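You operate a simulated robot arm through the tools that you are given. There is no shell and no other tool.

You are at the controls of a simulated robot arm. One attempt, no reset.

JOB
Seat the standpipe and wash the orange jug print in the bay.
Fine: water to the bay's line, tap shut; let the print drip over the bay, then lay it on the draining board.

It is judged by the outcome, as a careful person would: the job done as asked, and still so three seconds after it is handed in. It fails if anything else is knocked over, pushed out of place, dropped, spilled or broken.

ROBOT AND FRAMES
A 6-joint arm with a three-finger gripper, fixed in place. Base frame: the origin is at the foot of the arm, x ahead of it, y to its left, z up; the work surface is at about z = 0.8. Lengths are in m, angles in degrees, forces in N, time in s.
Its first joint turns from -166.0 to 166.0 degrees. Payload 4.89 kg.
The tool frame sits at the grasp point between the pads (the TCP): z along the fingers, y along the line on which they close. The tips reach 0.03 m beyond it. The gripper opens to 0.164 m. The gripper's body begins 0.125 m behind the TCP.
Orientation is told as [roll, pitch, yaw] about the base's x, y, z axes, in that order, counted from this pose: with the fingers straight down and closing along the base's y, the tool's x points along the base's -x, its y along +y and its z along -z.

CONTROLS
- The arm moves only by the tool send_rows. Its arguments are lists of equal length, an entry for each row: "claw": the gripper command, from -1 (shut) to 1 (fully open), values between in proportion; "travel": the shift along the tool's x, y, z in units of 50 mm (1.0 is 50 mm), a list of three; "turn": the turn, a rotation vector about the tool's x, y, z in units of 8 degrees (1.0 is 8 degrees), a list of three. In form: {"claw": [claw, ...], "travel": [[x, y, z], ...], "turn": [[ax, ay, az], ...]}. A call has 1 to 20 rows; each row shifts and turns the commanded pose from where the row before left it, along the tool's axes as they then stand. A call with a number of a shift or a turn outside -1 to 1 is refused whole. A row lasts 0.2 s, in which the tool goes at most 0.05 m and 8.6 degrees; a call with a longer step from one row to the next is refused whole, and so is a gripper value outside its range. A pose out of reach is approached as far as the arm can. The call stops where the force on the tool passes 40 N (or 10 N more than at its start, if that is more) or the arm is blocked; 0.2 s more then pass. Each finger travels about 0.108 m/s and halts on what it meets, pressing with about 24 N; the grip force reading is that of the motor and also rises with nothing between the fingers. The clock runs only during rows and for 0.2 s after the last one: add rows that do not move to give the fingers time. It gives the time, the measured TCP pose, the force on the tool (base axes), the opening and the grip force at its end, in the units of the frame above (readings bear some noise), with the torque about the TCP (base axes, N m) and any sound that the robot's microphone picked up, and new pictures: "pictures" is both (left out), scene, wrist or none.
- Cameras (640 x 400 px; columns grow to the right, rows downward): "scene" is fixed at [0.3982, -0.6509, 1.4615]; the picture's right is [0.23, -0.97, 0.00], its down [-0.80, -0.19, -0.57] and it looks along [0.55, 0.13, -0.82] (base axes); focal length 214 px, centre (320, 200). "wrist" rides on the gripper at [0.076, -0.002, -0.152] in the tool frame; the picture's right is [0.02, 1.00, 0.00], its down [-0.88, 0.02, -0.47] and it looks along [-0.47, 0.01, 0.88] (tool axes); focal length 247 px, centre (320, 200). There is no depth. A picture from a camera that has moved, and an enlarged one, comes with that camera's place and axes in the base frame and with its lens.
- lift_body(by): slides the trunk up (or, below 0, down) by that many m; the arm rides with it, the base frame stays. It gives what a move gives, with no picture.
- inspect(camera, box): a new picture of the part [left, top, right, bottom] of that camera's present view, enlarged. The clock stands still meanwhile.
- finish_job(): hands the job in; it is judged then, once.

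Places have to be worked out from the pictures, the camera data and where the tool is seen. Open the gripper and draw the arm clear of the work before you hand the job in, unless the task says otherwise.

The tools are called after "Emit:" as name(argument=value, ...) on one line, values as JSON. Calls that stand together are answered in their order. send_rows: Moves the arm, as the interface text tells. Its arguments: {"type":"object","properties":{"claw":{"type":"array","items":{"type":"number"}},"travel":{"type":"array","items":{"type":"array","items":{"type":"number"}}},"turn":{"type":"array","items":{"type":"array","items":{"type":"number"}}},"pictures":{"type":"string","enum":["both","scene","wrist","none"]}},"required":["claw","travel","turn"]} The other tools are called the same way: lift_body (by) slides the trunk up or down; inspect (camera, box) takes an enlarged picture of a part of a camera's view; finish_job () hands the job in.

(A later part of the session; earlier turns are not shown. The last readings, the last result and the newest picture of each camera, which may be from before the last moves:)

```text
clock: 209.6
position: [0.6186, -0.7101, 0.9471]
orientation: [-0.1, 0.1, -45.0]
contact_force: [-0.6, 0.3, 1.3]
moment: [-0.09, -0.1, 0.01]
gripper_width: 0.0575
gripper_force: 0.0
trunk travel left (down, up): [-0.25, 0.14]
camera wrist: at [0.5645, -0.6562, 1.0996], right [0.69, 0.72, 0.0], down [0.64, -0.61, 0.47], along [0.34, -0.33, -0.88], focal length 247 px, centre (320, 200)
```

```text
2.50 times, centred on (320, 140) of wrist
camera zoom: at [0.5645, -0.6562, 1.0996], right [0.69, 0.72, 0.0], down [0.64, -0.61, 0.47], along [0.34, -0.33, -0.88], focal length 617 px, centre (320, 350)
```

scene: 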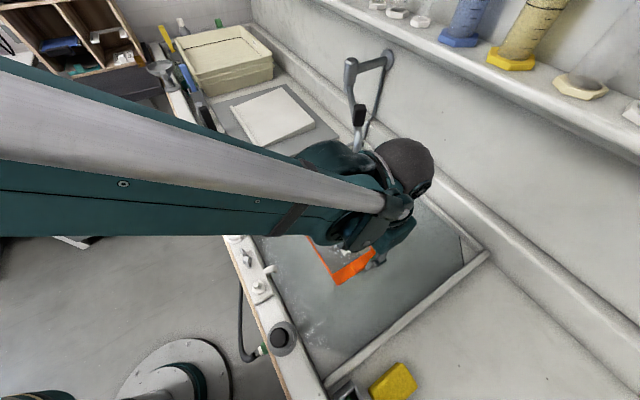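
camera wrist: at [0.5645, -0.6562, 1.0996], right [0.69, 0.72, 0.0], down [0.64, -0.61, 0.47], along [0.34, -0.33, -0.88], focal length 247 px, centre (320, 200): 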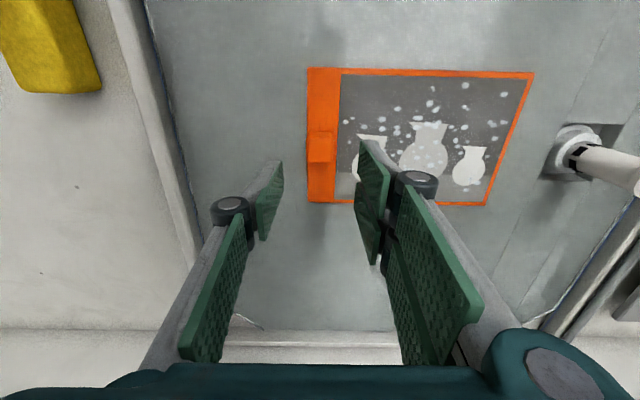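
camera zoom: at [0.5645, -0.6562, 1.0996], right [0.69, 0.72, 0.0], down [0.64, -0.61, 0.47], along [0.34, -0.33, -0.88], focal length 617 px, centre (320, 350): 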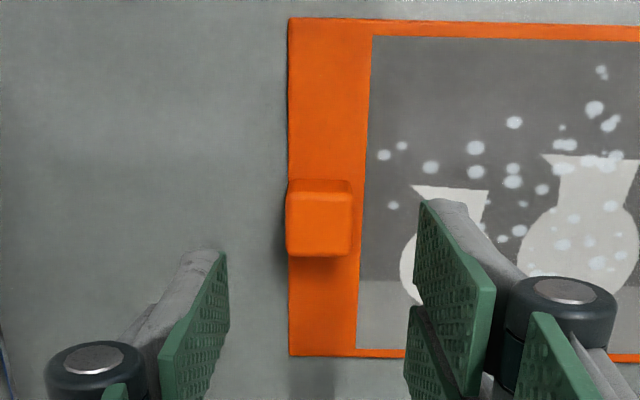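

The print lies at the new place, tab at s≈-0.064, n≈0.942. I tilt the tool 32° and descend to just above the tab.

Emit:
send_rows(claw=[-0.3, -0.3, -0.3, -0.3, -0.3, -0.3], travel=[[0, 0.01, 0], [0, 0, 0], [0, 0, 0], [0, 0, 0], [0.63, 0, 0.668], [0, 0, 0]], turn=[[0, -1, 0], [0, -1, 0], [0, -1, 0], [0, -1, 0], [0, 0, 0], [0, 0, 0]], pictures="both")

Emit:
inspect(camera="wrist", box=[220, 100, 420, 260])

Emit:
inspect(camera="scene", box=[230, 210, 400, 320])

```text
clock: 211.0
position: [0.6129, -0.7049, 0.9018]
orientation: [0.0, -31.9, -44.9]
contact_force: [-0.5, -0.4, 0.4]
moment: [-0.01, 0.03, 0.0]
gripper_width: 0.0572
gripper_force: 0.1
trunk travel left (down, up): [-0.25, 0.14]
camera wrist: at [0.5087, -0.6016, 0.9909], right [0.69, 0.72, -0.01], down [0.37, -0.34, 0.87], along [0.62, -0.61, -0.5], focal length 247 px, centre (320, 200)
```

scene: 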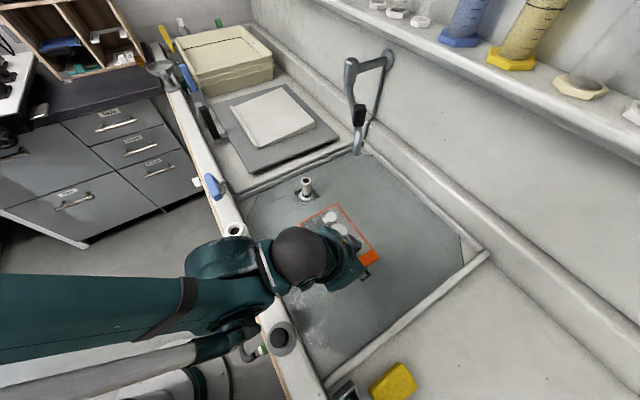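
wrist: 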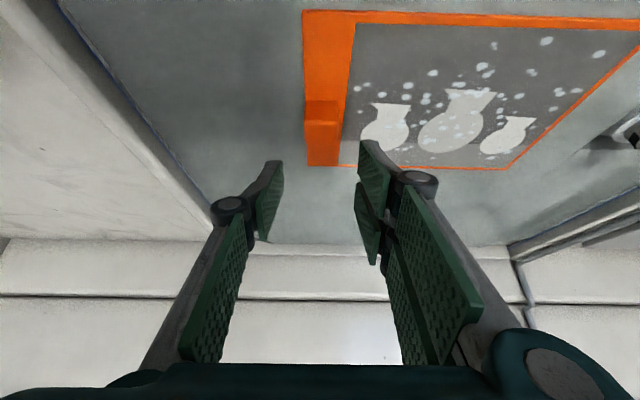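

```text
2.50 times, centred on (320, 180) of wrist
camera zoom: at [0.5087, -0.6016, 0.9909], right [0.69, 0.72, -0.01], down [0.37, -0.34, 0.87], along [0.62, -0.61, -0.5], focal length 617 px, centre (320, 250)
```

zoom: 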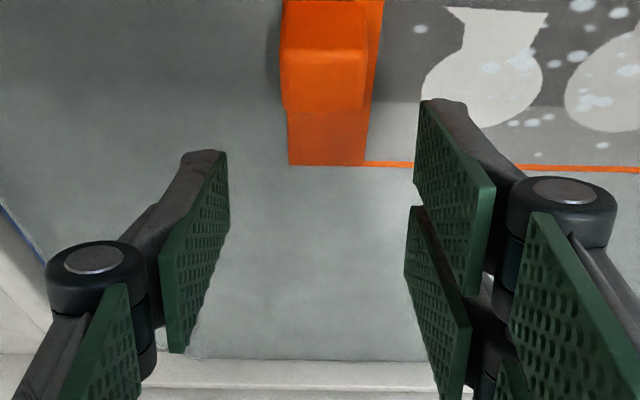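

```text
3.64 times, centred on (315, 265) of scene
camera zoom: at [0.3982, -0.6509, 1.4615], right [0.23, -0.97, 0.0], down [-0.8, -0.19, -0.57], along [0.55, 0.13, -0.82], focal length 780 px, centre (338, -36)
```

zoom: 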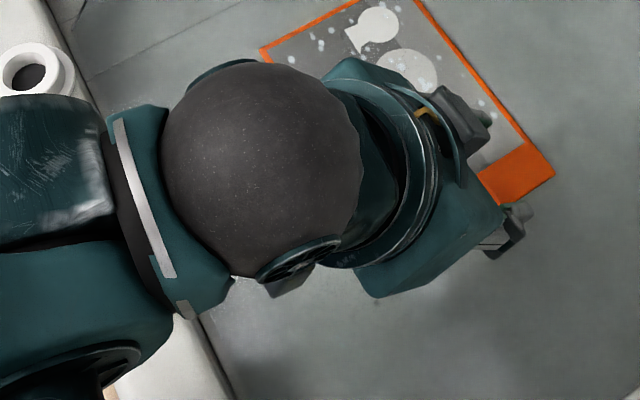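

Tab and fingers are centred. I lower the last 58 mm along the vertical and close on the tab.

Emit:
send_rows(claw=[-0.3, -0.3, -0.3, -0.3, -1, -1, -1, -1], travel=[[0.21, 0, 0.334], [0.21, 0, 0.334], [0.19, 0, 0.305], [0, 0, 0], [0, 0, 0], [0, 0, 0], [0, 0, 0], [0, 0, 0]], turn=[[0, 0, 0], [0, 0, 0], [0, 0, 0], [0, 0, 0], [0, 0, 0], [0, 0, 0], [0, 0, 0], [0, 0, 0]], pictures="both")

Emit:
inspect(camera="wrist", box=[220, 100, 420, 260])

```text
clock: 212.8
position: [0.6123, -0.7044, 0.8452]
orientation: [0.1, -31.9, -44.8]
contact_force: [-2.5, -1.4, 8.3]
moment: [-0.1, -0.03, 0.04]
gripper_width: 0.0297
gripper_force: 24.2
trunk travel left (down, up): [-0.25, 0.14]
camera wrist: at [0.5082, -0.6014, 0.935], right [0.69, 0.72, -0.01], down [0.37, -0.34, 0.87], along [0.62, -0.61, -0.5], focal length 247 px, centre (320, 200)
```

scene: 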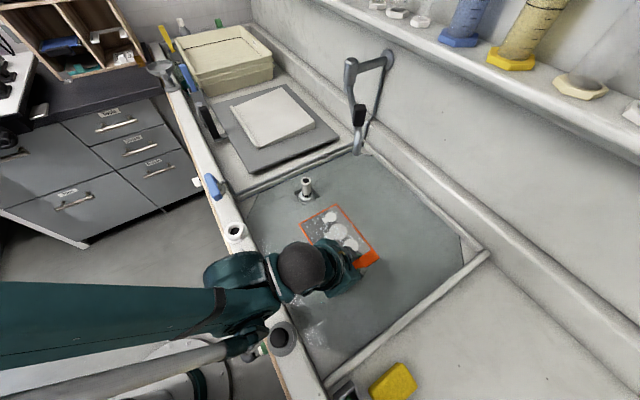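
wrist: 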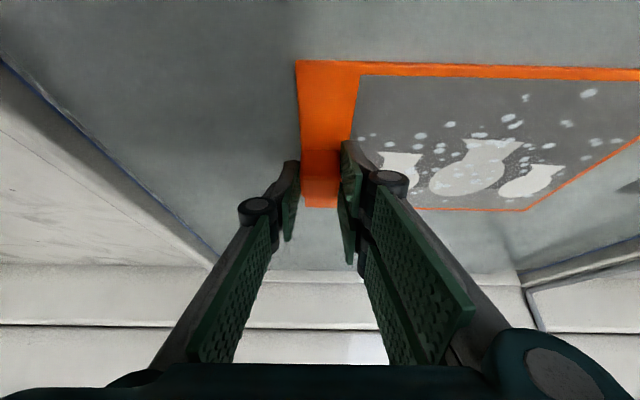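

```text
2.50 times, centred on (320, 180) of wrist
camera zoom: at [0.5082, -0.6014, 0.935], right [0.69, 0.72, -0.01], down [0.37, -0.34, 0.87], along [0.62, -0.61, -0.5], focal length 617 px, centre (320, 250)
```

zoom: 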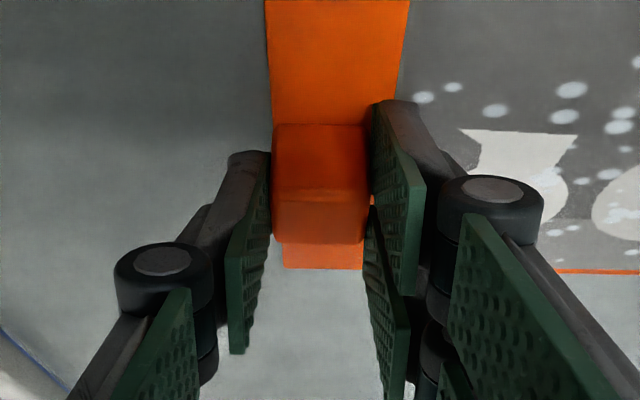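

The tab is gripped with the tilted tool. I lift 20 mm slowly and see that the print stays level.

Emit:
send_rows(claw=[-1, -1, -1, -1], travel=[[-0.106, 0, -0.17], [-0.106, 0, -0.17], [-0.106, 0, -0.17], [0, 0, 0]], turn=[[0, 0, 0], [0, 0, 0], [0, 0, 0], [0, 0, 0]], pictures="both")

Emit:
inspect(camera="scene", box=[270, 180, 400, 290])

```text
clock: 213.8
position: [0.6124, -0.7027, 0.8755]
orientation: [0.0, -31.8, -45.0]
contact_force: [-0.3, 0.7, -0.7]
moment: [-0.05, 0.09, -0.03]
gripper_width: 0.0297
gripper_force: 23.3
trunk travel left (down, up): [-0.25, 0.14]
camera wrist: at [0.5103, -0.6001, 0.9646], right [0.69, 0.72, -0.01], down [0.37, -0.34, 0.87], along [0.62, -0.61, -0.5], focal length 247 px, centre (320, 200)
```

scene: 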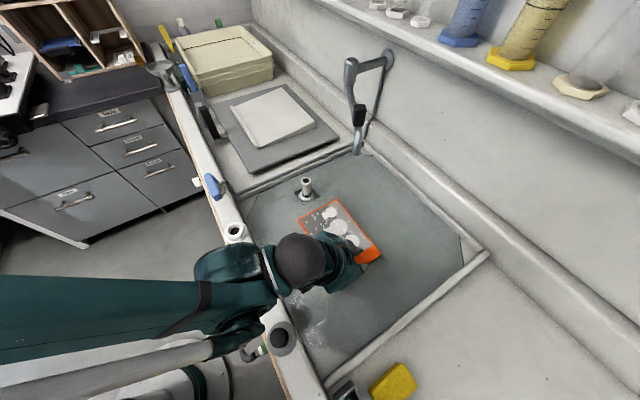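
wrist: 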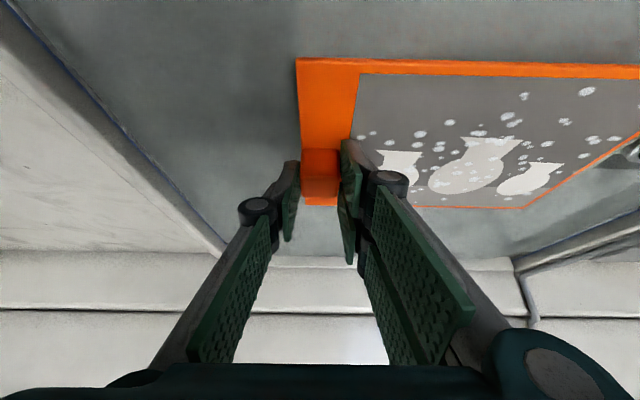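

```text
3.64 times, centred on (335, 235) of scene
camera zoom: at [0.3982, -0.6509, 1.4615], right [0.23, -0.97, 0.0], down [-0.8, -0.19, -0.57], along [0.55, 0.13, -0.82], focal length 780 px, centre (266, 73)
```

zoom: 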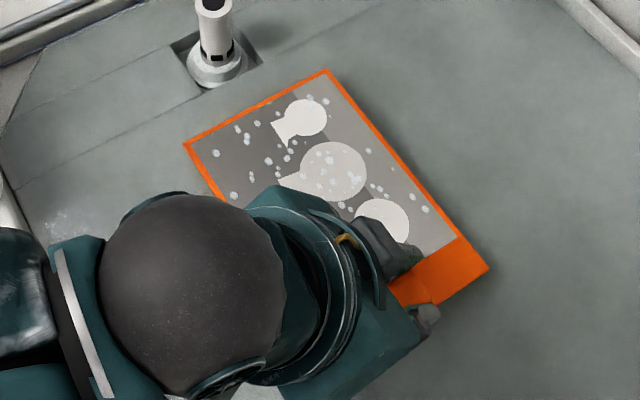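

The print stays level in the grip, dripping over the bay. I raise it a bit more and tip it about 24° so that the water runs off one edge into the bay.

Emit:
send_rows(claw=[-1, -1, -1, -1, -1, -1, -1, -1], travel=[[-0.318, 0, -0.509], [-0.318, 0, -0.509], [0, 0, 0], [0, 0, 0], [0, 0, 0], [0, 0, 0], [0, 0, 0], [0, 0, 0]], turn=[[0, 0, 0], [0, 0, 0], [0, 0.75, 0], [0, 0.75, 0], [0, 0.75, 0], [0, 0.75, 0], [0, 0, 0], [0, 0, 0]], pictures="both")

Emit:
inspect(camera="scene", box=[270, 150, 420, 290])

```text
clock: 215.6
position: [0.6135, -0.7044, 0.9355]
orientation: [-0.1, -7.8, -45.0]
contact_force: [-0.4, -0.3, -0.3]
moment: [-0.03, 0.1, 0.0]
gripper_width: 0.0298
gripper_force: 24.2
trunk travel left (down, up): [-0.25, 0.14]
camera wrist: at [0.5445, -0.6361, 1.0758], right [0.69, 0.72, 0.0], down [0.59, -0.56, 0.59], along [0.42, -0.41, -0.81], focal length 247 px, centre (320, 200)
```

scene: 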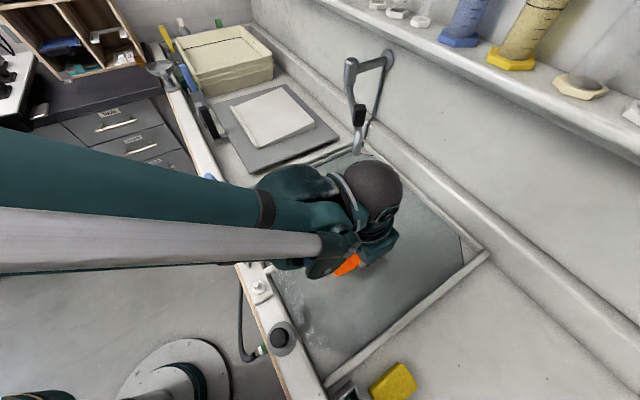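
wrist: 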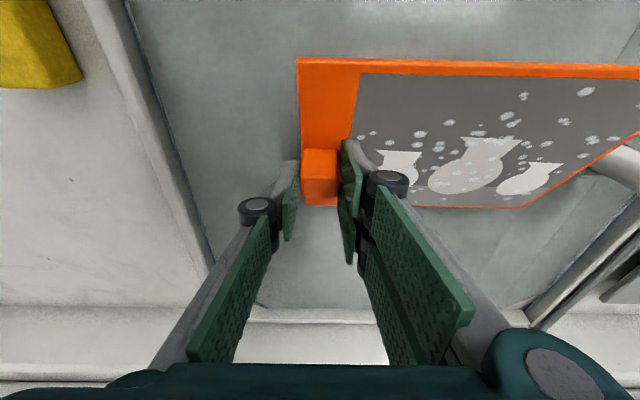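

```text
2.86 times, centred on (345, 220) of scene
camera zoom: at [0.3982, -0.6509, 1.4615], right [0.23, -0.97, 0.0], down [-0.8, -0.19, -0.57], along [0.55, 0.13, -0.82], focal length 613 px, centre (249, 143)
```

zoom: 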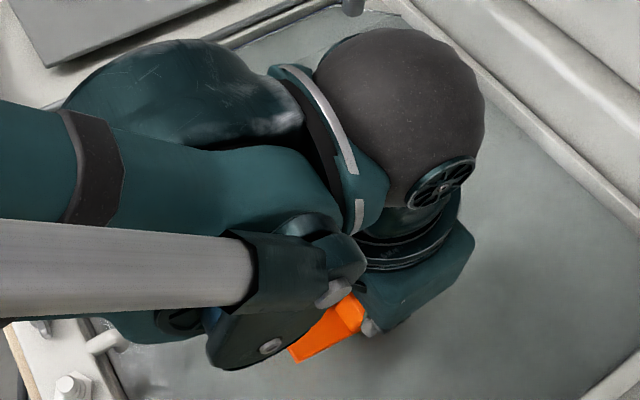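

The print is tipped over the bay. I hold it still for several seconds to drip.

Emit:
send_rows(claw=[-1, -1, -1, -1, -1, -1, -1, -1, -1, -1, -1, -1, -1, -1, -1, -1, -1, -1, -1, -1], travel=[[0, 0, 0], [0, 0, 0], [0, 0, 0], [0, 0, 0], [0, 0, 0], [0, 0, 0], [0, 0, 0], [0, 0, 0], [0, 0, 0], [0, 0, 0], [0, 0, 0], [0, 0, 0], [0, 0, 0], [0, 0, 0], [0, 0, 0], [0, 0, 0], [0, 0, 0], [0, 0, 0], [0, 0, 0], [0, 0, 0]], turn=[[0, 0, 0], [0, 0, 0], [0, 0, 0], [0, 0, 0], [0, 0, 0], [0, 0, 0], [0, 0, 0], [0, 0, 0], [0, 0, 0], [0, 0, 0], [0, 0, 0], [0, 0, 0], [0, 0, 0], [0, 0, 0], [0, 0, 0], [0, 0, 0], [0, 0, 0], [0, 0, 0], [0, 0, 0], [0, 0, 0]], pictures="none")

Emit:
send_rows(claw=[-1, -1, -1, -1, -1, -1, -1, -1, -1, -1, -1, -1, -1, -1, -1, -1, -1, -1, -1, -1], travel=[[0, 0, 0], [0, 0, 0], [0, 0, 0], [0, 0, 0], [0, 0, 0], [0, 0, 0], [0, 0, 0], [0, 0, 0], [0, 0, 0], [0, 0, 0], [0, 0, 0], [0, 0, 0], [0, 0, 0], [0, 0, 0], [0, 0, 0], [0, 0, 0], [0, 0, 0], [0, 0, 0], [0, 0, 0], [0, 0, 0]], turn=[[0, 0, 0], [0, 0, 0], [0, 0, 0], [0, 0, 0], [0, 0, 0], [0, 0, 0], [0, 0, 0], [0, 0, 0], [0, 0, 0], [0, 0, 0], [0, 0, 0], [0, 0, 0], [0, 0, 0], [0, 0, 0], [0, 0, 0], [0, 0, 0], [0, 0, 0], [0, 0, 0], [0, 0, 0], [0, 0, 0]], pictures="both")

Emit:
inspect(camera="wrist", box=[280, 40, 640, 265])

```text
clock: 219.8
position: [0.6119, -0.703, 0.935]
orientation: [0.0, -7.8, -45.0]
contact_force: [0.4, -0.2, -1.2]
moment: [-0.05, 0.06, -0.01]
gripper_width: 0.0295
gripper_force: 24.4
trunk travel left (down, up): [-0.25, 0.14]
```

```text
clock: 224.0
position: [0.6129, -0.7046, 0.9347]
orientation: [0.1, -7.8, -45.0]
contact_force: [-0.7, 0.5, -0.7]
moment: [-0.07, 0.1, 0.0]
gripper_width: 0.0295
gripper_force: 23.7
trunk travel left (down, up): [-0.25, 0.14]
camera wrist: at [0.5444, -0.636, 1.0758], right [0.69, 0.72, 0.0], down [0.59, -0.56, 0.59], along [0.42, -0.41, -0.81], focal length 247 px, centre (320, 200)
```

scene: 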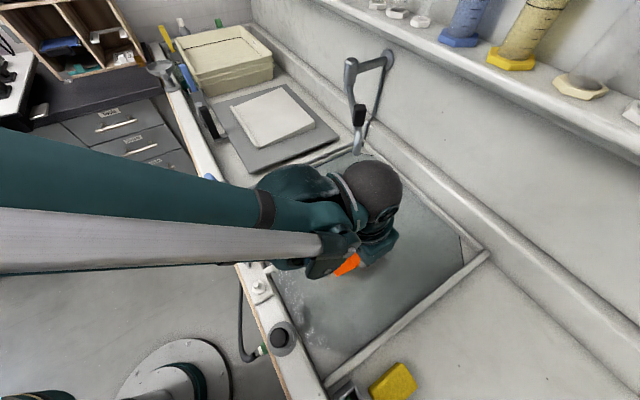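
wrist: 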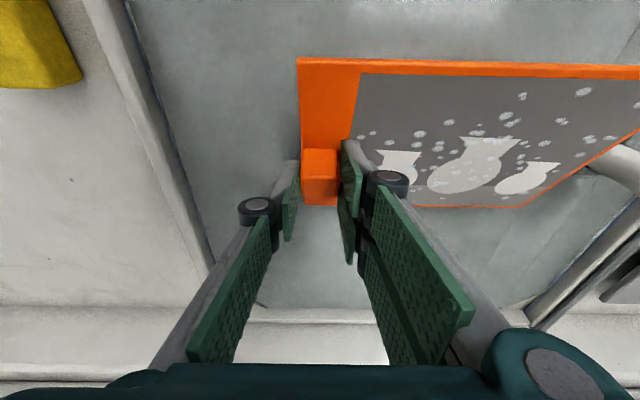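

```text
1.78 times, centred on (460, 152) of wrist
camera zoom: at [0.5444, -0.636, 1.0758], right [0.69, 0.72, 0.0], down [0.59, -0.56, 0.59], along [0.42, -0.41, -0.81], focal length 439 px, centre (71, 284)
```

zoom: 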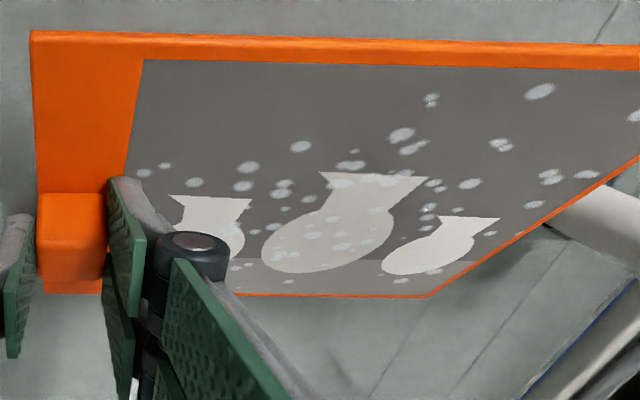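

I compare the flecks more closely with the dry state before washing.

Emit:
inspect(camera="wrist", box=[420, 100, 580, 200])

Emit:
inspect(camera="wrist", box=[470, 80, 550, 130])

```text
4.00 times, centred on (500, 150) of wrist
camera zoom: at [0.5444, -0.636, 1.0758], right [0.69, 0.72, 0.0], down [0.59, -0.56, 0.59], along [0.42, -0.41, -0.81], focal length 988 px, centre (-400, 400)
```

zoom: 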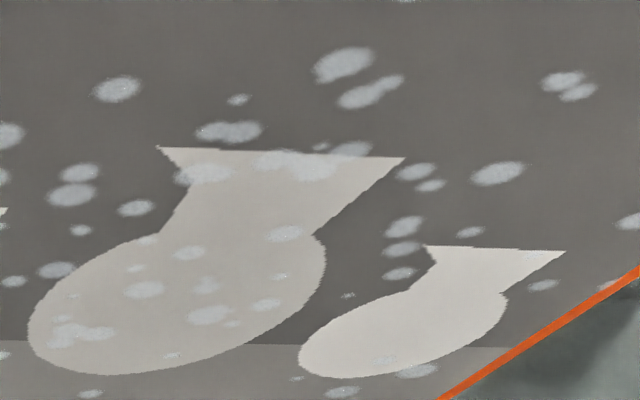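

```text
8.00 times, centred on (510, 105) of wrist
camera zoom: at [0.5444, -0.636, 1.0758], right [0.69, 0.72, 0.0], down [0.59, -0.56, 0.59], along [0.42, -0.41, -0.81], focal length 1976 px, centre (-1200, 960)
```

zoom: 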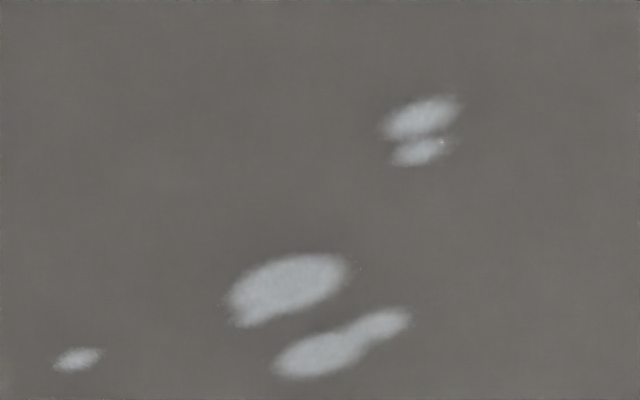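

They look like small translucent blobs in the surface; nothing more to be done about them. I tip the print the other way over the bay and let it drip a few seconds more.

Emit:
send_rows(claw=[-1, -1, -1, -1, -1, -1, -1, -1, -1, -1, -1, -1, -1, -1, -1, -1, -1, -1, -1, -1], travel=[[0, 0, 0], [0, 0, 0], [0, 0, 0], [0, 0, 0], [0, 0, 0], [0, 0, 0], [0, 0, 0], [0, 0, 0], [0, 0, 0], [0, 0, 0], [0, 0, 0], [0, 0, 0], [0, 0, 0], [0, 0, 0], [0, 0, 0], [0, 0, 0], [0, 0, 0], [0, 0, 0], [0, 0, 0], [0, 0, 0]], turn=[[0, -0.75, 0], [0, -0.75, 0], [0, -0.75, 0], [0, -0.75, 0], [0, -0.75, 0], [0, -0.75, 0], [0, 0, 0], [0, 0, 0], [0, 0, 0], [0, 0, 0], [0, 0, 0], [0, 0, 0], [0, 0, 0], [0, 0, 0], [0, 0, 0], [0, 0, 0], [0, 0, 0], [0, 0, 0], [0, 0, 0], [0, 0, 0]], pictures="both")

Emit:
inspect(camera="scene", box=[270, 150, 420, 290])

```text
clock: 228.2
position: [0.6126, -0.7036, 0.9363]
orientation: [0.0, -43.8, -44.9]
contact_force: [0.1, 0.8, -0.7]
moment: [-0.08, 0.07, -0.02]
gripper_width: 0.0299
gripper_force: 24.2
trunk travel left (down, up): [-0.25, 0.14]
camera wrist: at [0.4986, -0.5909, 0.9919], right [0.7, 0.72, -0.02], down [0.23, -0.2, 0.95], along [0.68, -0.67, -0.31], focal length 247 px, centre (320, 200)
```

scene: 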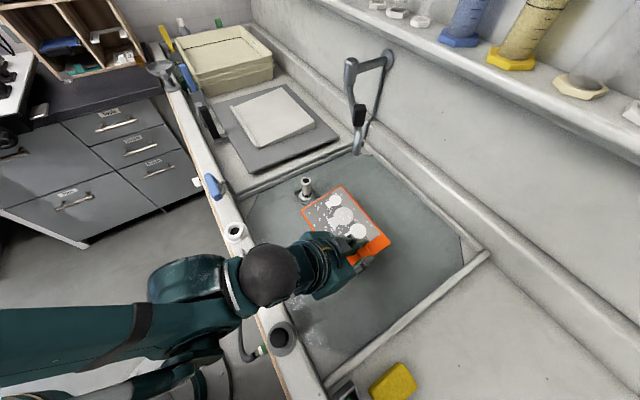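
wrist: 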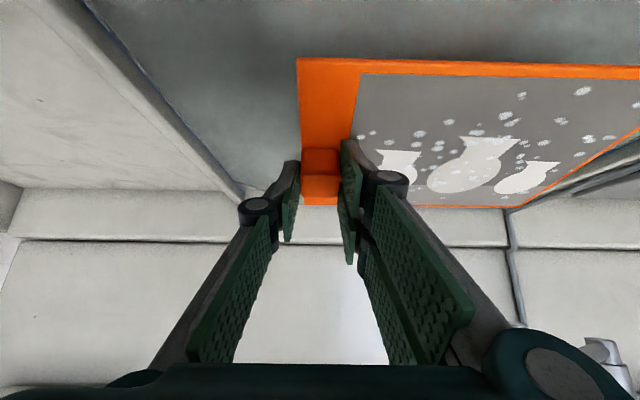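

```text
2.86 times, centred on (345, 220) of scene
camera zoom: at [0.3982, -0.6509, 1.4615], right [0.23, -0.97, 0.0], down [-0.8, -0.19, -0.57], along [0.55, 0.13, -0.82], focal length 613 px, centre (249, 143)
```

zoom: 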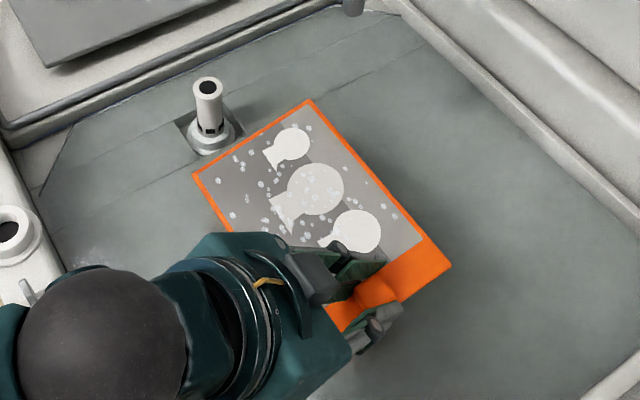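

Enough dripping. I set the print to the board's slope, rise, and draw back a little from the faucet.

Emit:
send_rows(claw=[-1, -1, -1, -1, -1, -1, -1, -1], travel=[[0, 0, 0], [0.052, 0, -0.807], [0.052, 0, -0.807], [0.052, 0, -0.807], [0.052, 0, -0.807], [0.052, 0, -0.807], [0, 0, 0], [0, 0, 0]], turn=[[0, 0.89, 0], [0, 0, 0], [0, 0, 0], [0, 0, 0], [0, 0, 0], [0, 0, 0], [0, 0, 0], [0, 0, 0]], pictures="both")

```text
clock: 230.0
position: [0.5203, -0.612, 1.0896]
orientation: [0.0, -36.8, -45.0]
contact_force: [-0.8, 0.3, -1.2]
moment: [-0.05, 0.05, -0.01]
gripper_width: 0.0295
gripper_force: 24.3
trunk travel left (down, up): [-0.25, 0.14]
camera wrist: at [0.4112, -0.5048, 1.1667], right [0.69, 0.72, -0.01], down [0.31, -0.29, 0.91], along [0.65, -0.63, -0.42], focal length 247 px, centre (320, 200)
```

scene: 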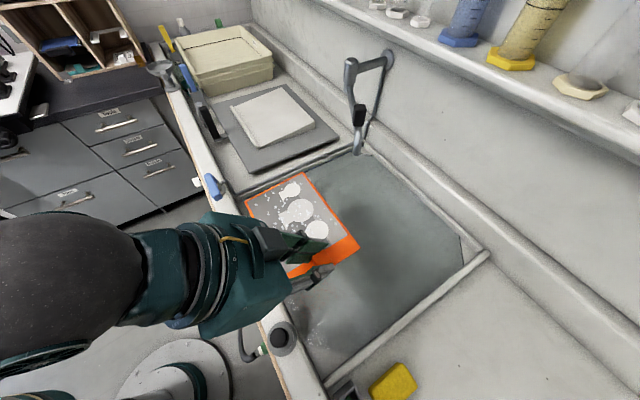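
wrist: 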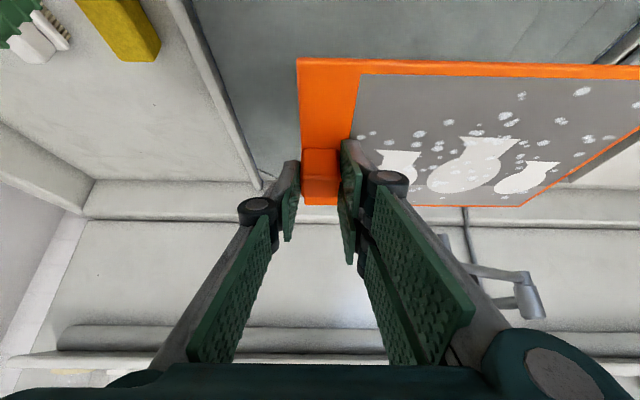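

All clear. I carry the print along +s, over the divider, to in front of the draining board.

Emit:
send_rows(claw=[-1, -1, -1, -1, -1, -1, -1, -1, -1, -1, -1, -1, -1, -1, -1], travel=[[0, 0.5, 0], [0, 0.92, 0], [0, 0.92, 0], [0, 0.92, 0], [0, 0.92, 0], [0, 0.92, 0], [0, 0.92, 0], [0, 0.92, 0], [0, 0.92, 0], [0, 0.92, 0], [0, 0.92, 0], [0, 0.92, 0], [0, 0.92, 0], [0, 0.92, 0], [0, 0.4, 0]], turn=[[0, 0, 0], [0, 0, 0], [0, 0, 0], [0, 0, 0], [0, 0, 0], [0, 0, 0], [0, 0, 0], [0, 0, 0], [0, 0, 0], [0, 0, 0], [0, 0, 0], [0, 0, 0], [0, 0, 0], [0, 0, 0], [0, 0, 0]], pictures="both")

```text
clock: 233.2
position: [0.9735, -0.155, 1.0898]
orientation: [0.0, -36.7, -45.0]
contact_force: [-0.3, 0.3, 0.0]
moment: [-0.01, 0.07, 0.05]
gripper_width: 0.0297
gripper_force: 24.4
trunk travel left (down, up): [-0.25, 0.14]
camera wrist: at [0.8649, -0.0482, 1.1662], right [0.69, 0.72, -0.01], down [0.31, -0.29, 0.91], along [0.65, -0.63, -0.42], focal length 247 px, centre (320, 200)
```

scene: 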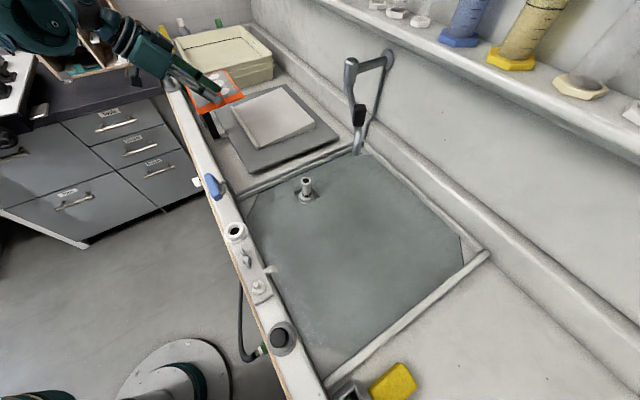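
wrist: 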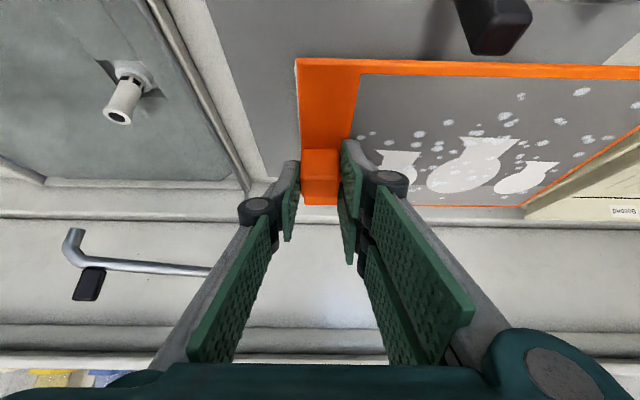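

Now in front of the board at s=0.579. I move out +n over the board at this height and look.

Emit:
send_rows(claw=[-1, -1, -1, -1, -1], travel=[[-0.7, 0, 0.52], [-0.7, 0, 0.52], [-0.7, 0, 0.52], [-0.69, 0, 0.52], [0, 0, 0]], turn=[[0, 0, 0], [0, 0, 0], [0, 0, 0], [0, 0, 0], [0, 0, 0]], pictures="both")

Emit:
inspect(camera="scene", box=[190, 50, 350, 180])

```text
clock: 234.4
position: [1.0982, -0.2791, 1.0901]
orientation: [0.0, -36.7, -44.9]
contact_force: [0.4, -0.7, -0.9]
moment: [-0.03, 0.1, 0.02]
gripper_width: 0.0296
gripper_force: 24.2
trunk travel left (down, up): [-0.25, 0.14]
camera wrist: at [0.9912, -0.1723, 1.1664], right [0.69, 0.72, -0.01], down [0.31, -0.29, 0.91], along [0.65, -0.63, -0.42], focal length 247 px, centre (320, 200)
```

scene: 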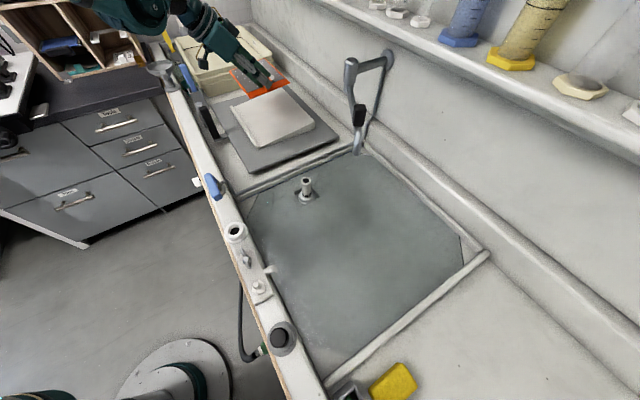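
wrist: 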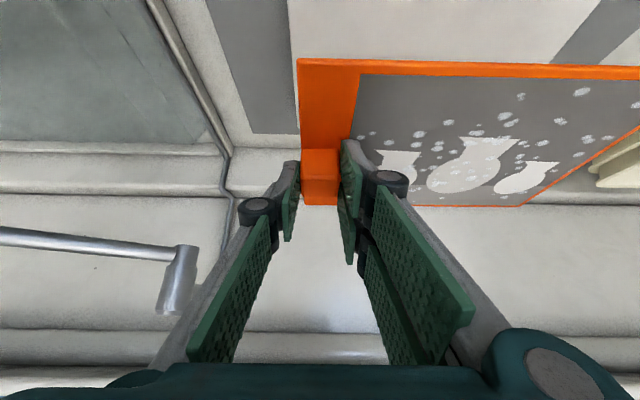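

```text
3.08 times, centred on (270, 115) of scene
camera zoom: at [0.3982, -0.6509, 1.4615], right [0.23, -0.97, 0.0], down [-0.8, -0.19, -0.57], along [0.55, 0.13, -0.82], focal length 660 px, centre (474, 462)
```

zoom: 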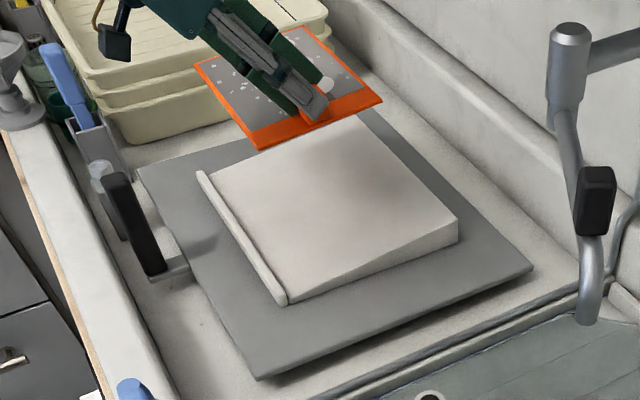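

The print is over the board region, high up. I lower it to about 5 cm above the board and check the alignment.

Emit:
send_rows(claw=[-1, -1, -1, -1], travel=[[0.558, 0, 0.748], [0.558, 0, 0.748], [0.558, 0, 0.748], [0, 0, 0]], turn=[[0, 0, 0], [0, 0, 0], [0, 0, 0], [0, 0, 0]], pictures="both")

Emit:
inspect(camera="scene", box=[190, 50, 350, 180])

Emit:
inspect(camera="wrist", box=[200, 0, 640, 275])

```text
clock: 235.4
position: [1.0983, -0.2779, 0.9475]
orientation: [0.0, -36.7, -44.9]
contact_force: [0.5, -0.2, -0.4]
moment: [-0.07, 0.13, -0.03]
gripper_width: 0.0296
gripper_force: 23.9
trunk travel left (down, up): [-0.25, 0.14]
camera wrist: at [0.9903, -0.1705, 1.024], right [0.69, 0.72, -0.01], down [0.31, -0.29, 0.91], along [0.65, -0.63, -0.42], focal length 247 px, centre (320, 200)
```

scene: 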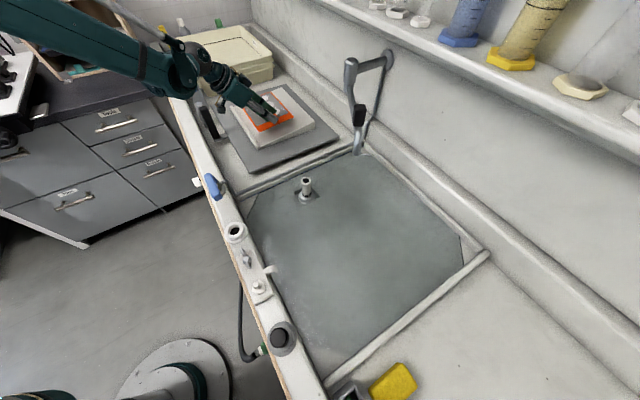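
wrist: 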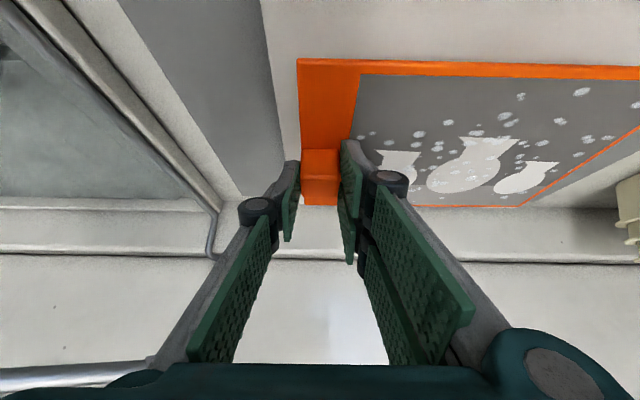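

```text
3.08 times, centred on (270, 115) of scene
camera zoom: at [0.3982, -0.6509, 1.4615], right [0.23, -0.97, 0.0], down [-0.8, -0.19, -0.57], along [0.55, 0.13, -0.82], focal length 660 px, centre (474, 462)
```

zoom: 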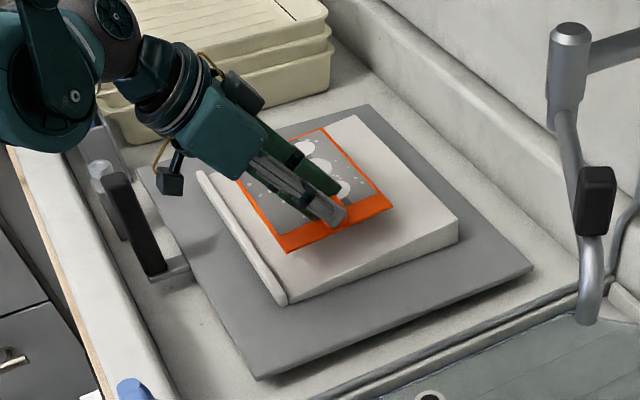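

```text
1.45 times, centred on (420, 138) of wrist
camera zoom: at [0.9903, -0.1705, 1.024], right [0.69, 0.72, -0.01], down [0.31, -0.29, 0.91], along [0.65, -0.63, -0.42], focal length 359 px, centre (174, 291)
```

zoom: 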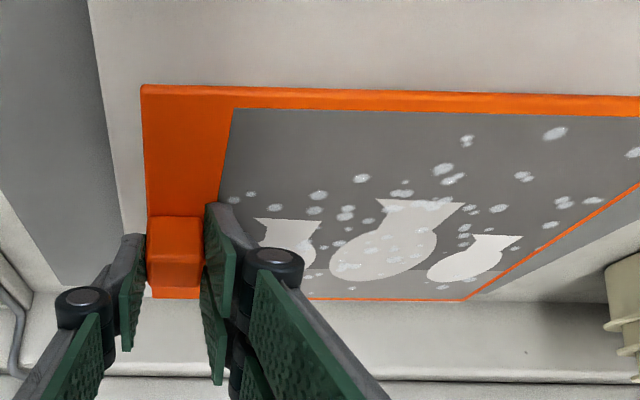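

The print is level with the board's slope and will land inside its edges, a couple of centimetres from the lip. I lower it the rest, the last part in 2 mm steps.

Emit:
send_rows(claw=[-1, -1, -1, -1, -1, -1], travel=[[0.239, 0, 0.32], [0.209, 0, 0.28], [0.024, 0, 0.032], [0.024, 0, 0.032], [0.024, 0, 0.032], [0, 0, 0]], turn=[[0, 0, 0], [0, 0, 0], [0, 0, 0], [0, 0, 0], [0, 0, 0], [0, 0, 0]], pictures="both")

Emit:
inspect(camera="scene", box=[210, 70, 330, 170])

```text
clock: 236.8
position: [1.0975, -0.2793, 0.9047]
orientation: [0.0, -36.7, -44.9]
contact_force: [-0.5, -0.7, 0.5]
moment: [0.02, -0.11, -0.04]
gripper_width: 0.0294
gripper_force: 23.8
trunk travel left (down, up): [-0.25, 0.14]
camera wrist: at [0.9893, -0.1718, 0.9818], right [0.69, 0.72, -0.01], down [0.31, -0.29, 0.91], along [0.65, -0.63, -0.42], focal length 247 px, centre (320, 200)
```

scene: 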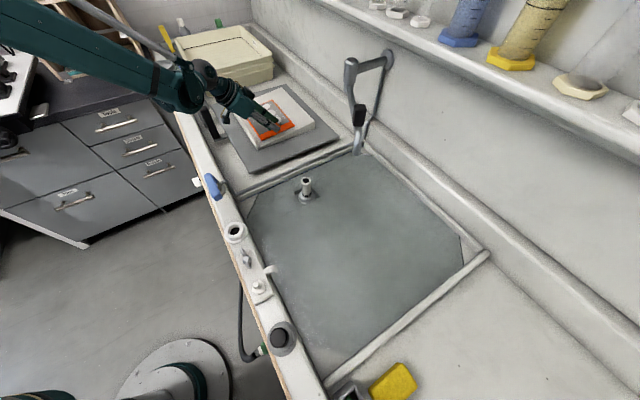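
wrist: 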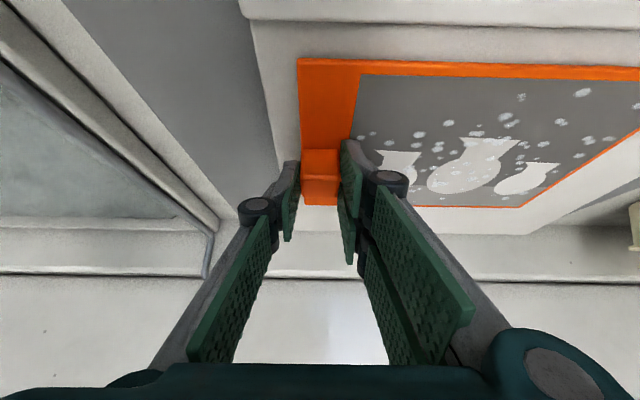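

```text
4.00 times, centred on (270, 120) of scene
camera zoom: at [0.3982, -0.6509, 1.4615], right [0.23, -0.97, 0.0], down [-0.8, -0.19, -0.57], along [0.55, 0.13, -0.82], focal length 858 px, centre (520, 520)
```

zoom: 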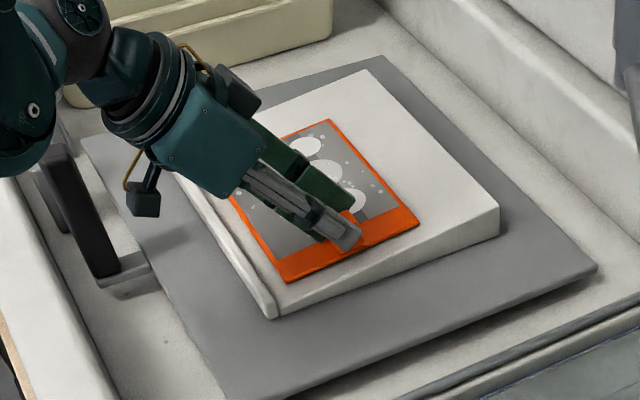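

Almost down, no contact yet; I continue in 1.5 mm steps.

Emit:
send_rows(claw=[-1, -1, -1, -1], travel=[[0.018, 0, 0.024], [0.018, 0, 0.024], [0.018, 0, 0.024], [0, 0, 0]], turn=[[0, 0, 0], [0, 0, 0], [0, 0, 0], [0, 0, 0]], pictures="none")

```text
clock: 237.8
position: [1.0981, -0.2797, 0.9026]
orientation: [-0.1, -36.8, -45.0]
contact_force: [-0.2, 0.2, 17.0]
moment: [-0.37, -0.57, -0.17]
gripper_width: 0.0296
gripper_force: 23.9
trunk travel left (down, up): [-0.25, 0.14]
```

Contact on the board with 17 N. I open the gripper slowly to let the print settle.

Emit:
send_rows(claw=[-0.75, -0.6, -0.5, -0.4, -0.3, -0.3], travel=[[0, 0, 0], [0, 0, 0], [0, 0, 0], [0, 0, 0], [0, 0, 0], [0, 0, 0]], turn=[[0, 0, 0], [0, 0, 0], [0, 0, 0], [0, 0, 0], [0, 0, 0], [0, 0, 0]], pictures="both")

Emit:
inspect(camera="scene", box=[210, 70, 330, 170])

Emit:
inspect(camera="wrist", box=[200, 0, 640, 275])

```text
clock: 239.2
position: [1.0982, -0.2805, 0.9016]
orientation: [0.0, -36.7, -44.9]
contact_force: [0.4, -0.1, 3.2]
moment: [0.09, -0.04, 0.01]
gripper_width: 0.0576
gripper_force: 0.1
trunk travel left (down, up): [-0.25, 0.14]
camera wrist: at [0.9896, -0.172, 0.9776], right [0.69, 0.72, -0.01], down [0.31, -0.29, 0.91], along [0.65, -0.63, -0.42], focal length 247 px, centre (320, 200)
```

scene: 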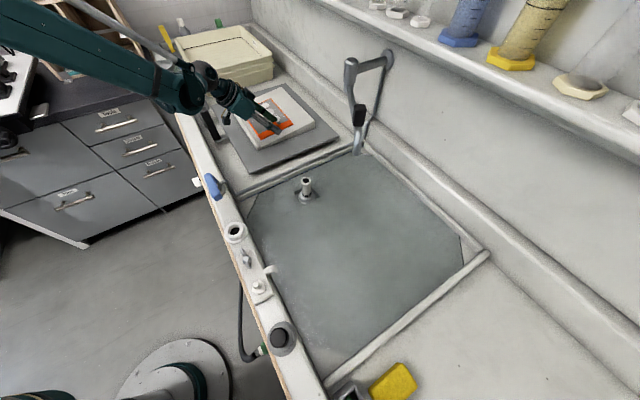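
wrist: 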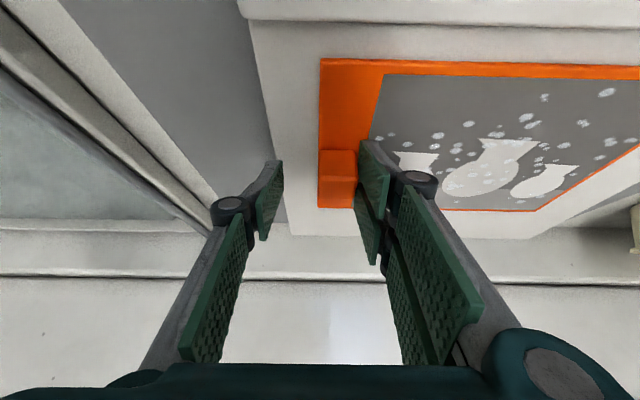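

```text
4.00 times, centred on (270, 120) of scene
camera zoom: at [0.3982, -0.6509, 1.4615], right [0.23, -0.97, 0.0], down [-0.8, -0.19, -0.57], along [0.55, 0.13, -0.82], focal length 858 px, centre (520, 520)
```

zoom: 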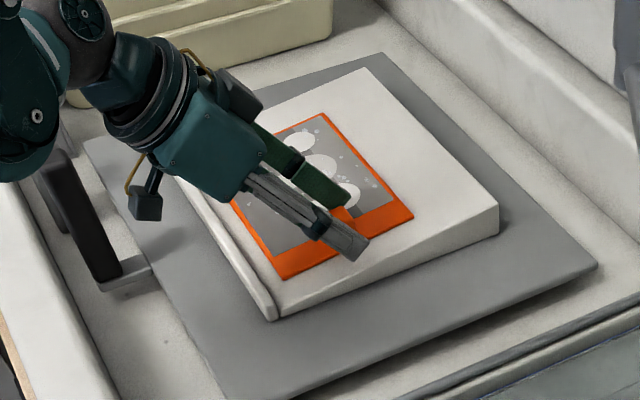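

```text
1.45 times, centred on (420, 138) of wrist
camera zoom: at [0.9896, -0.172, 0.9776], right [0.69, 0.72, -0.01], down [0.31, -0.29, 0.91], along [0.65, -0.63, -0.42], focal length 359 px, centre (174, 291)
```

zoom: 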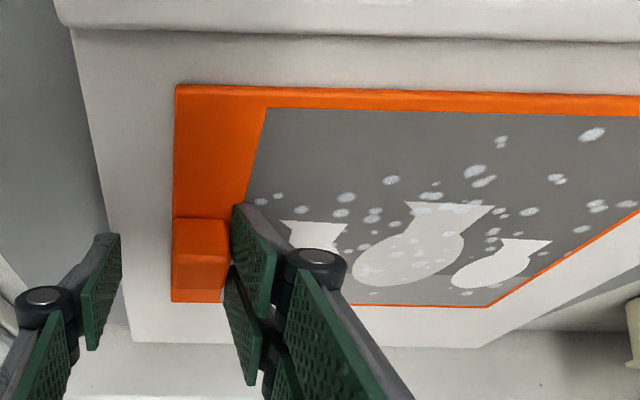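

The print rests on the board; its tab is close to the right finger. I rise 4 mm, open a bit wider, then withdraw along the tool axis.

Emit:
send_rows(claw=[-0.3, -0.1, -0.1, -0.1, -0.1, -0.1], travel=[[-0.048, 0, -0.064], [0, 0, 0], [0, 0, -0.3], [0, 0, -0.6], [0, 0, -0.8], [0, 0, 0]], turn=[[0, 0, 0], [0, 0, 0], [0, 0, 0], [0, 0, 0], [0, 0, 0], [0, 0, 0]], pictures="both")

Emit:
inspect(camera="scene", box=[210, 70, 330, 170])

Emit:
inspect(camera="wrist", box=[200, 0, 640, 275])

```text
clock: 240.6
position: [1.0609, -0.2455, 0.9743]
orientation: [0.0, -36.7, -44.9]
contact_force: [-0.7, 1.1, 0.8]
moment: [0.0, -0.03, 0.06]
gripper_width: 0.0739
gripper_force: 0.1
trunk travel left (down, up): [-0.25, 0.14]
camera wrist: at [0.9521, -0.1364, 1.0501], right [0.69, 0.72, -0.01], down [0.31, -0.29, 0.91], along [0.65, -0.63, -0.42], focal length 247 px, centre (320, 200)
```

scene: 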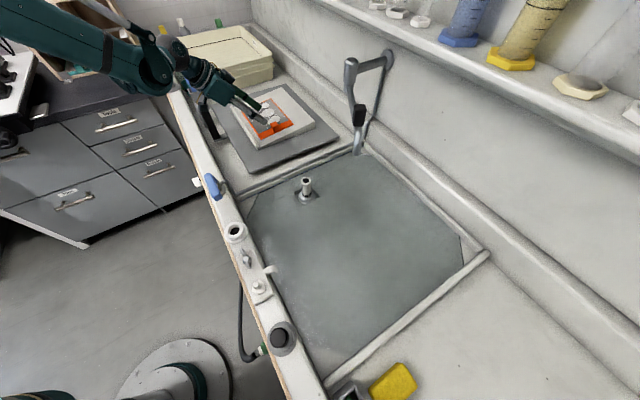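
wrist: 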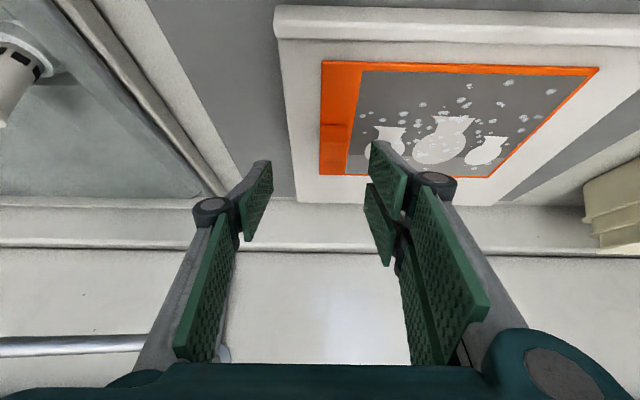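

```text
4.00 times, centred on (270, 120) of scene
camera zoom: at [0.3982, -0.6509, 1.4615], right [0.23, -0.97, 0.0], down [-0.8, -0.19, -0.57], along [0.55, 0.13, -0.82], focal length 858 px, centre (520, 520)
```

zoom: 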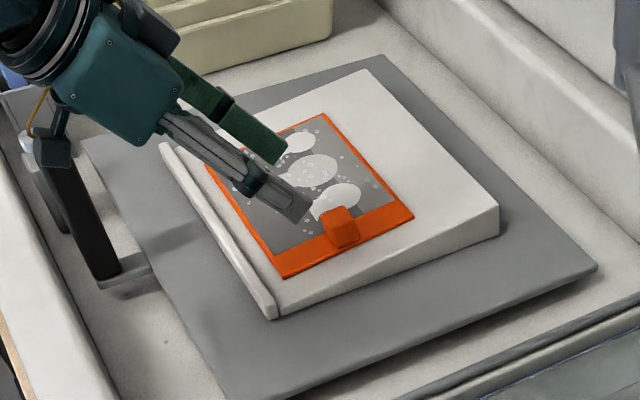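

```text
1.45 times, centred on (420, 138) of wrist
camera zoom: at [0.9521, -0.1364, 1.0501], right [0.69, 0.72, -0.01], down [0.31, -0.29, 0.91], along [0.65, -0.63, -0.42], focal length 359 px, centre (174, 291)
```

zoom: 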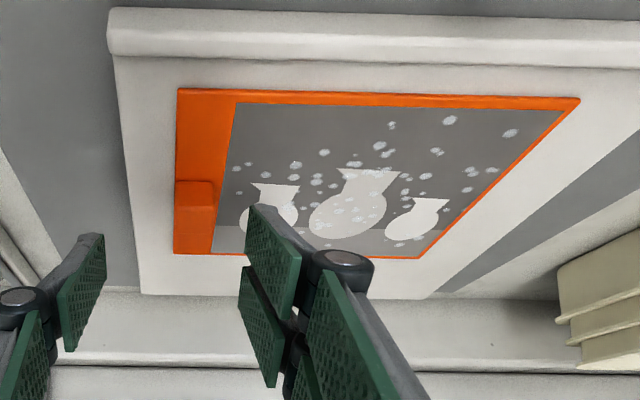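

The print lies flat on the draining board, wholly inside its edges, lip side clear. I withdraw straight up and away, then straighten the tool.

Emit:
send_rows(claw=[-0.1, -0.1, -0.1, -0.1, -0.1, -0.1, -0.1, -0.1, -0.1], travel=[[-0.398, 0, -0.535], [-0.398, 0, -0.535], [-0.398, 0, -0.535], [-0.398, 0, -0.535], [0.6, 0, -0.45], [0.6, 0, -0.45], [0.6, 0, -0.45], [0.6, 0, -0.45], [0, 0, 0]], turn=[[0, 0, 0], [0, 0, 0], [0, 0, 0], [0, 0, 0], [0, 0, 0], [0, 0, 0], [0, 0, 0], [0, 0, 0], [0, 0, 0]], pictures="both")

Emit:
inspect(camera="scene", box=[190, 60, 330, 180])

```text
clock: 242.6
position: [0.956, -0.1402, 1.1088]
orientation: [0.1, -36.7, -44.9]
contact_force: [-0.8, 0.9, 0.6]
moment: [-0.01, -0.06, 0.02]
gripper_width: 0.0738
gripper_force: 0.0
trunk travel left (down, up): [-0.25, 0.14]
camera wrist: at [0.8472, -0.0319, 1.1849], right [0.69, 0.72, -0.01], down [0.31, -0.29, 0.91], along [0.65, -0.63, -0.42], focal length 247 px, centre (320, 200)
```

scene: 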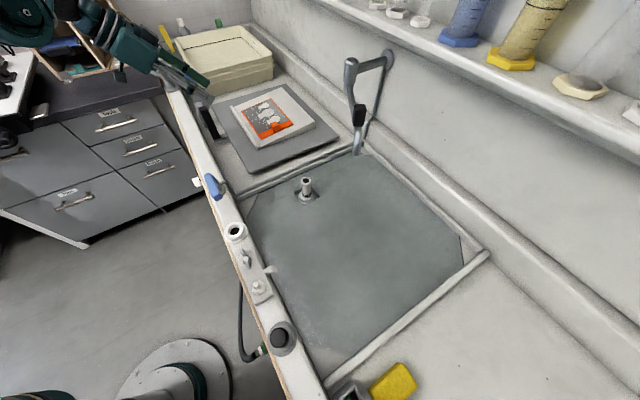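
wrist: 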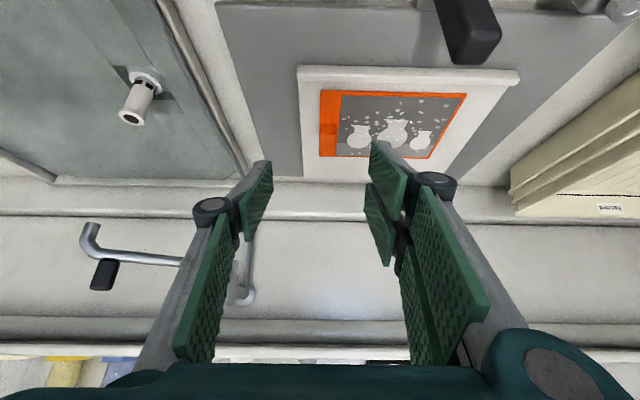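

```text
3.33 times, centred on (260, 120) of scene
camera zoom: at [0.3982, -0.6509, 1.4615], right [0.23, -0.97, 0.0], down [-0.8, -0.19, -0.57], along [0.55, 0.13, -0.82], focal length 715 px, centre (520, 467)
```

zoom: 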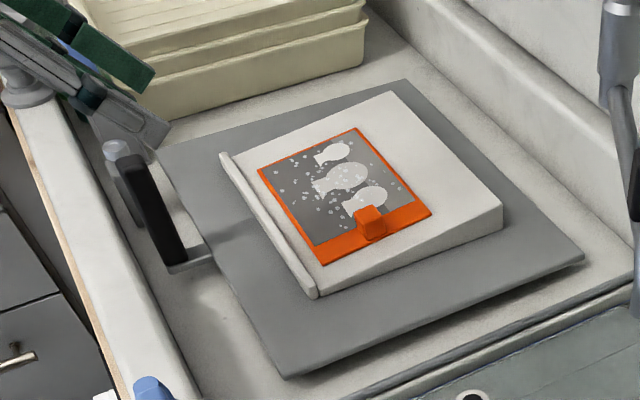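

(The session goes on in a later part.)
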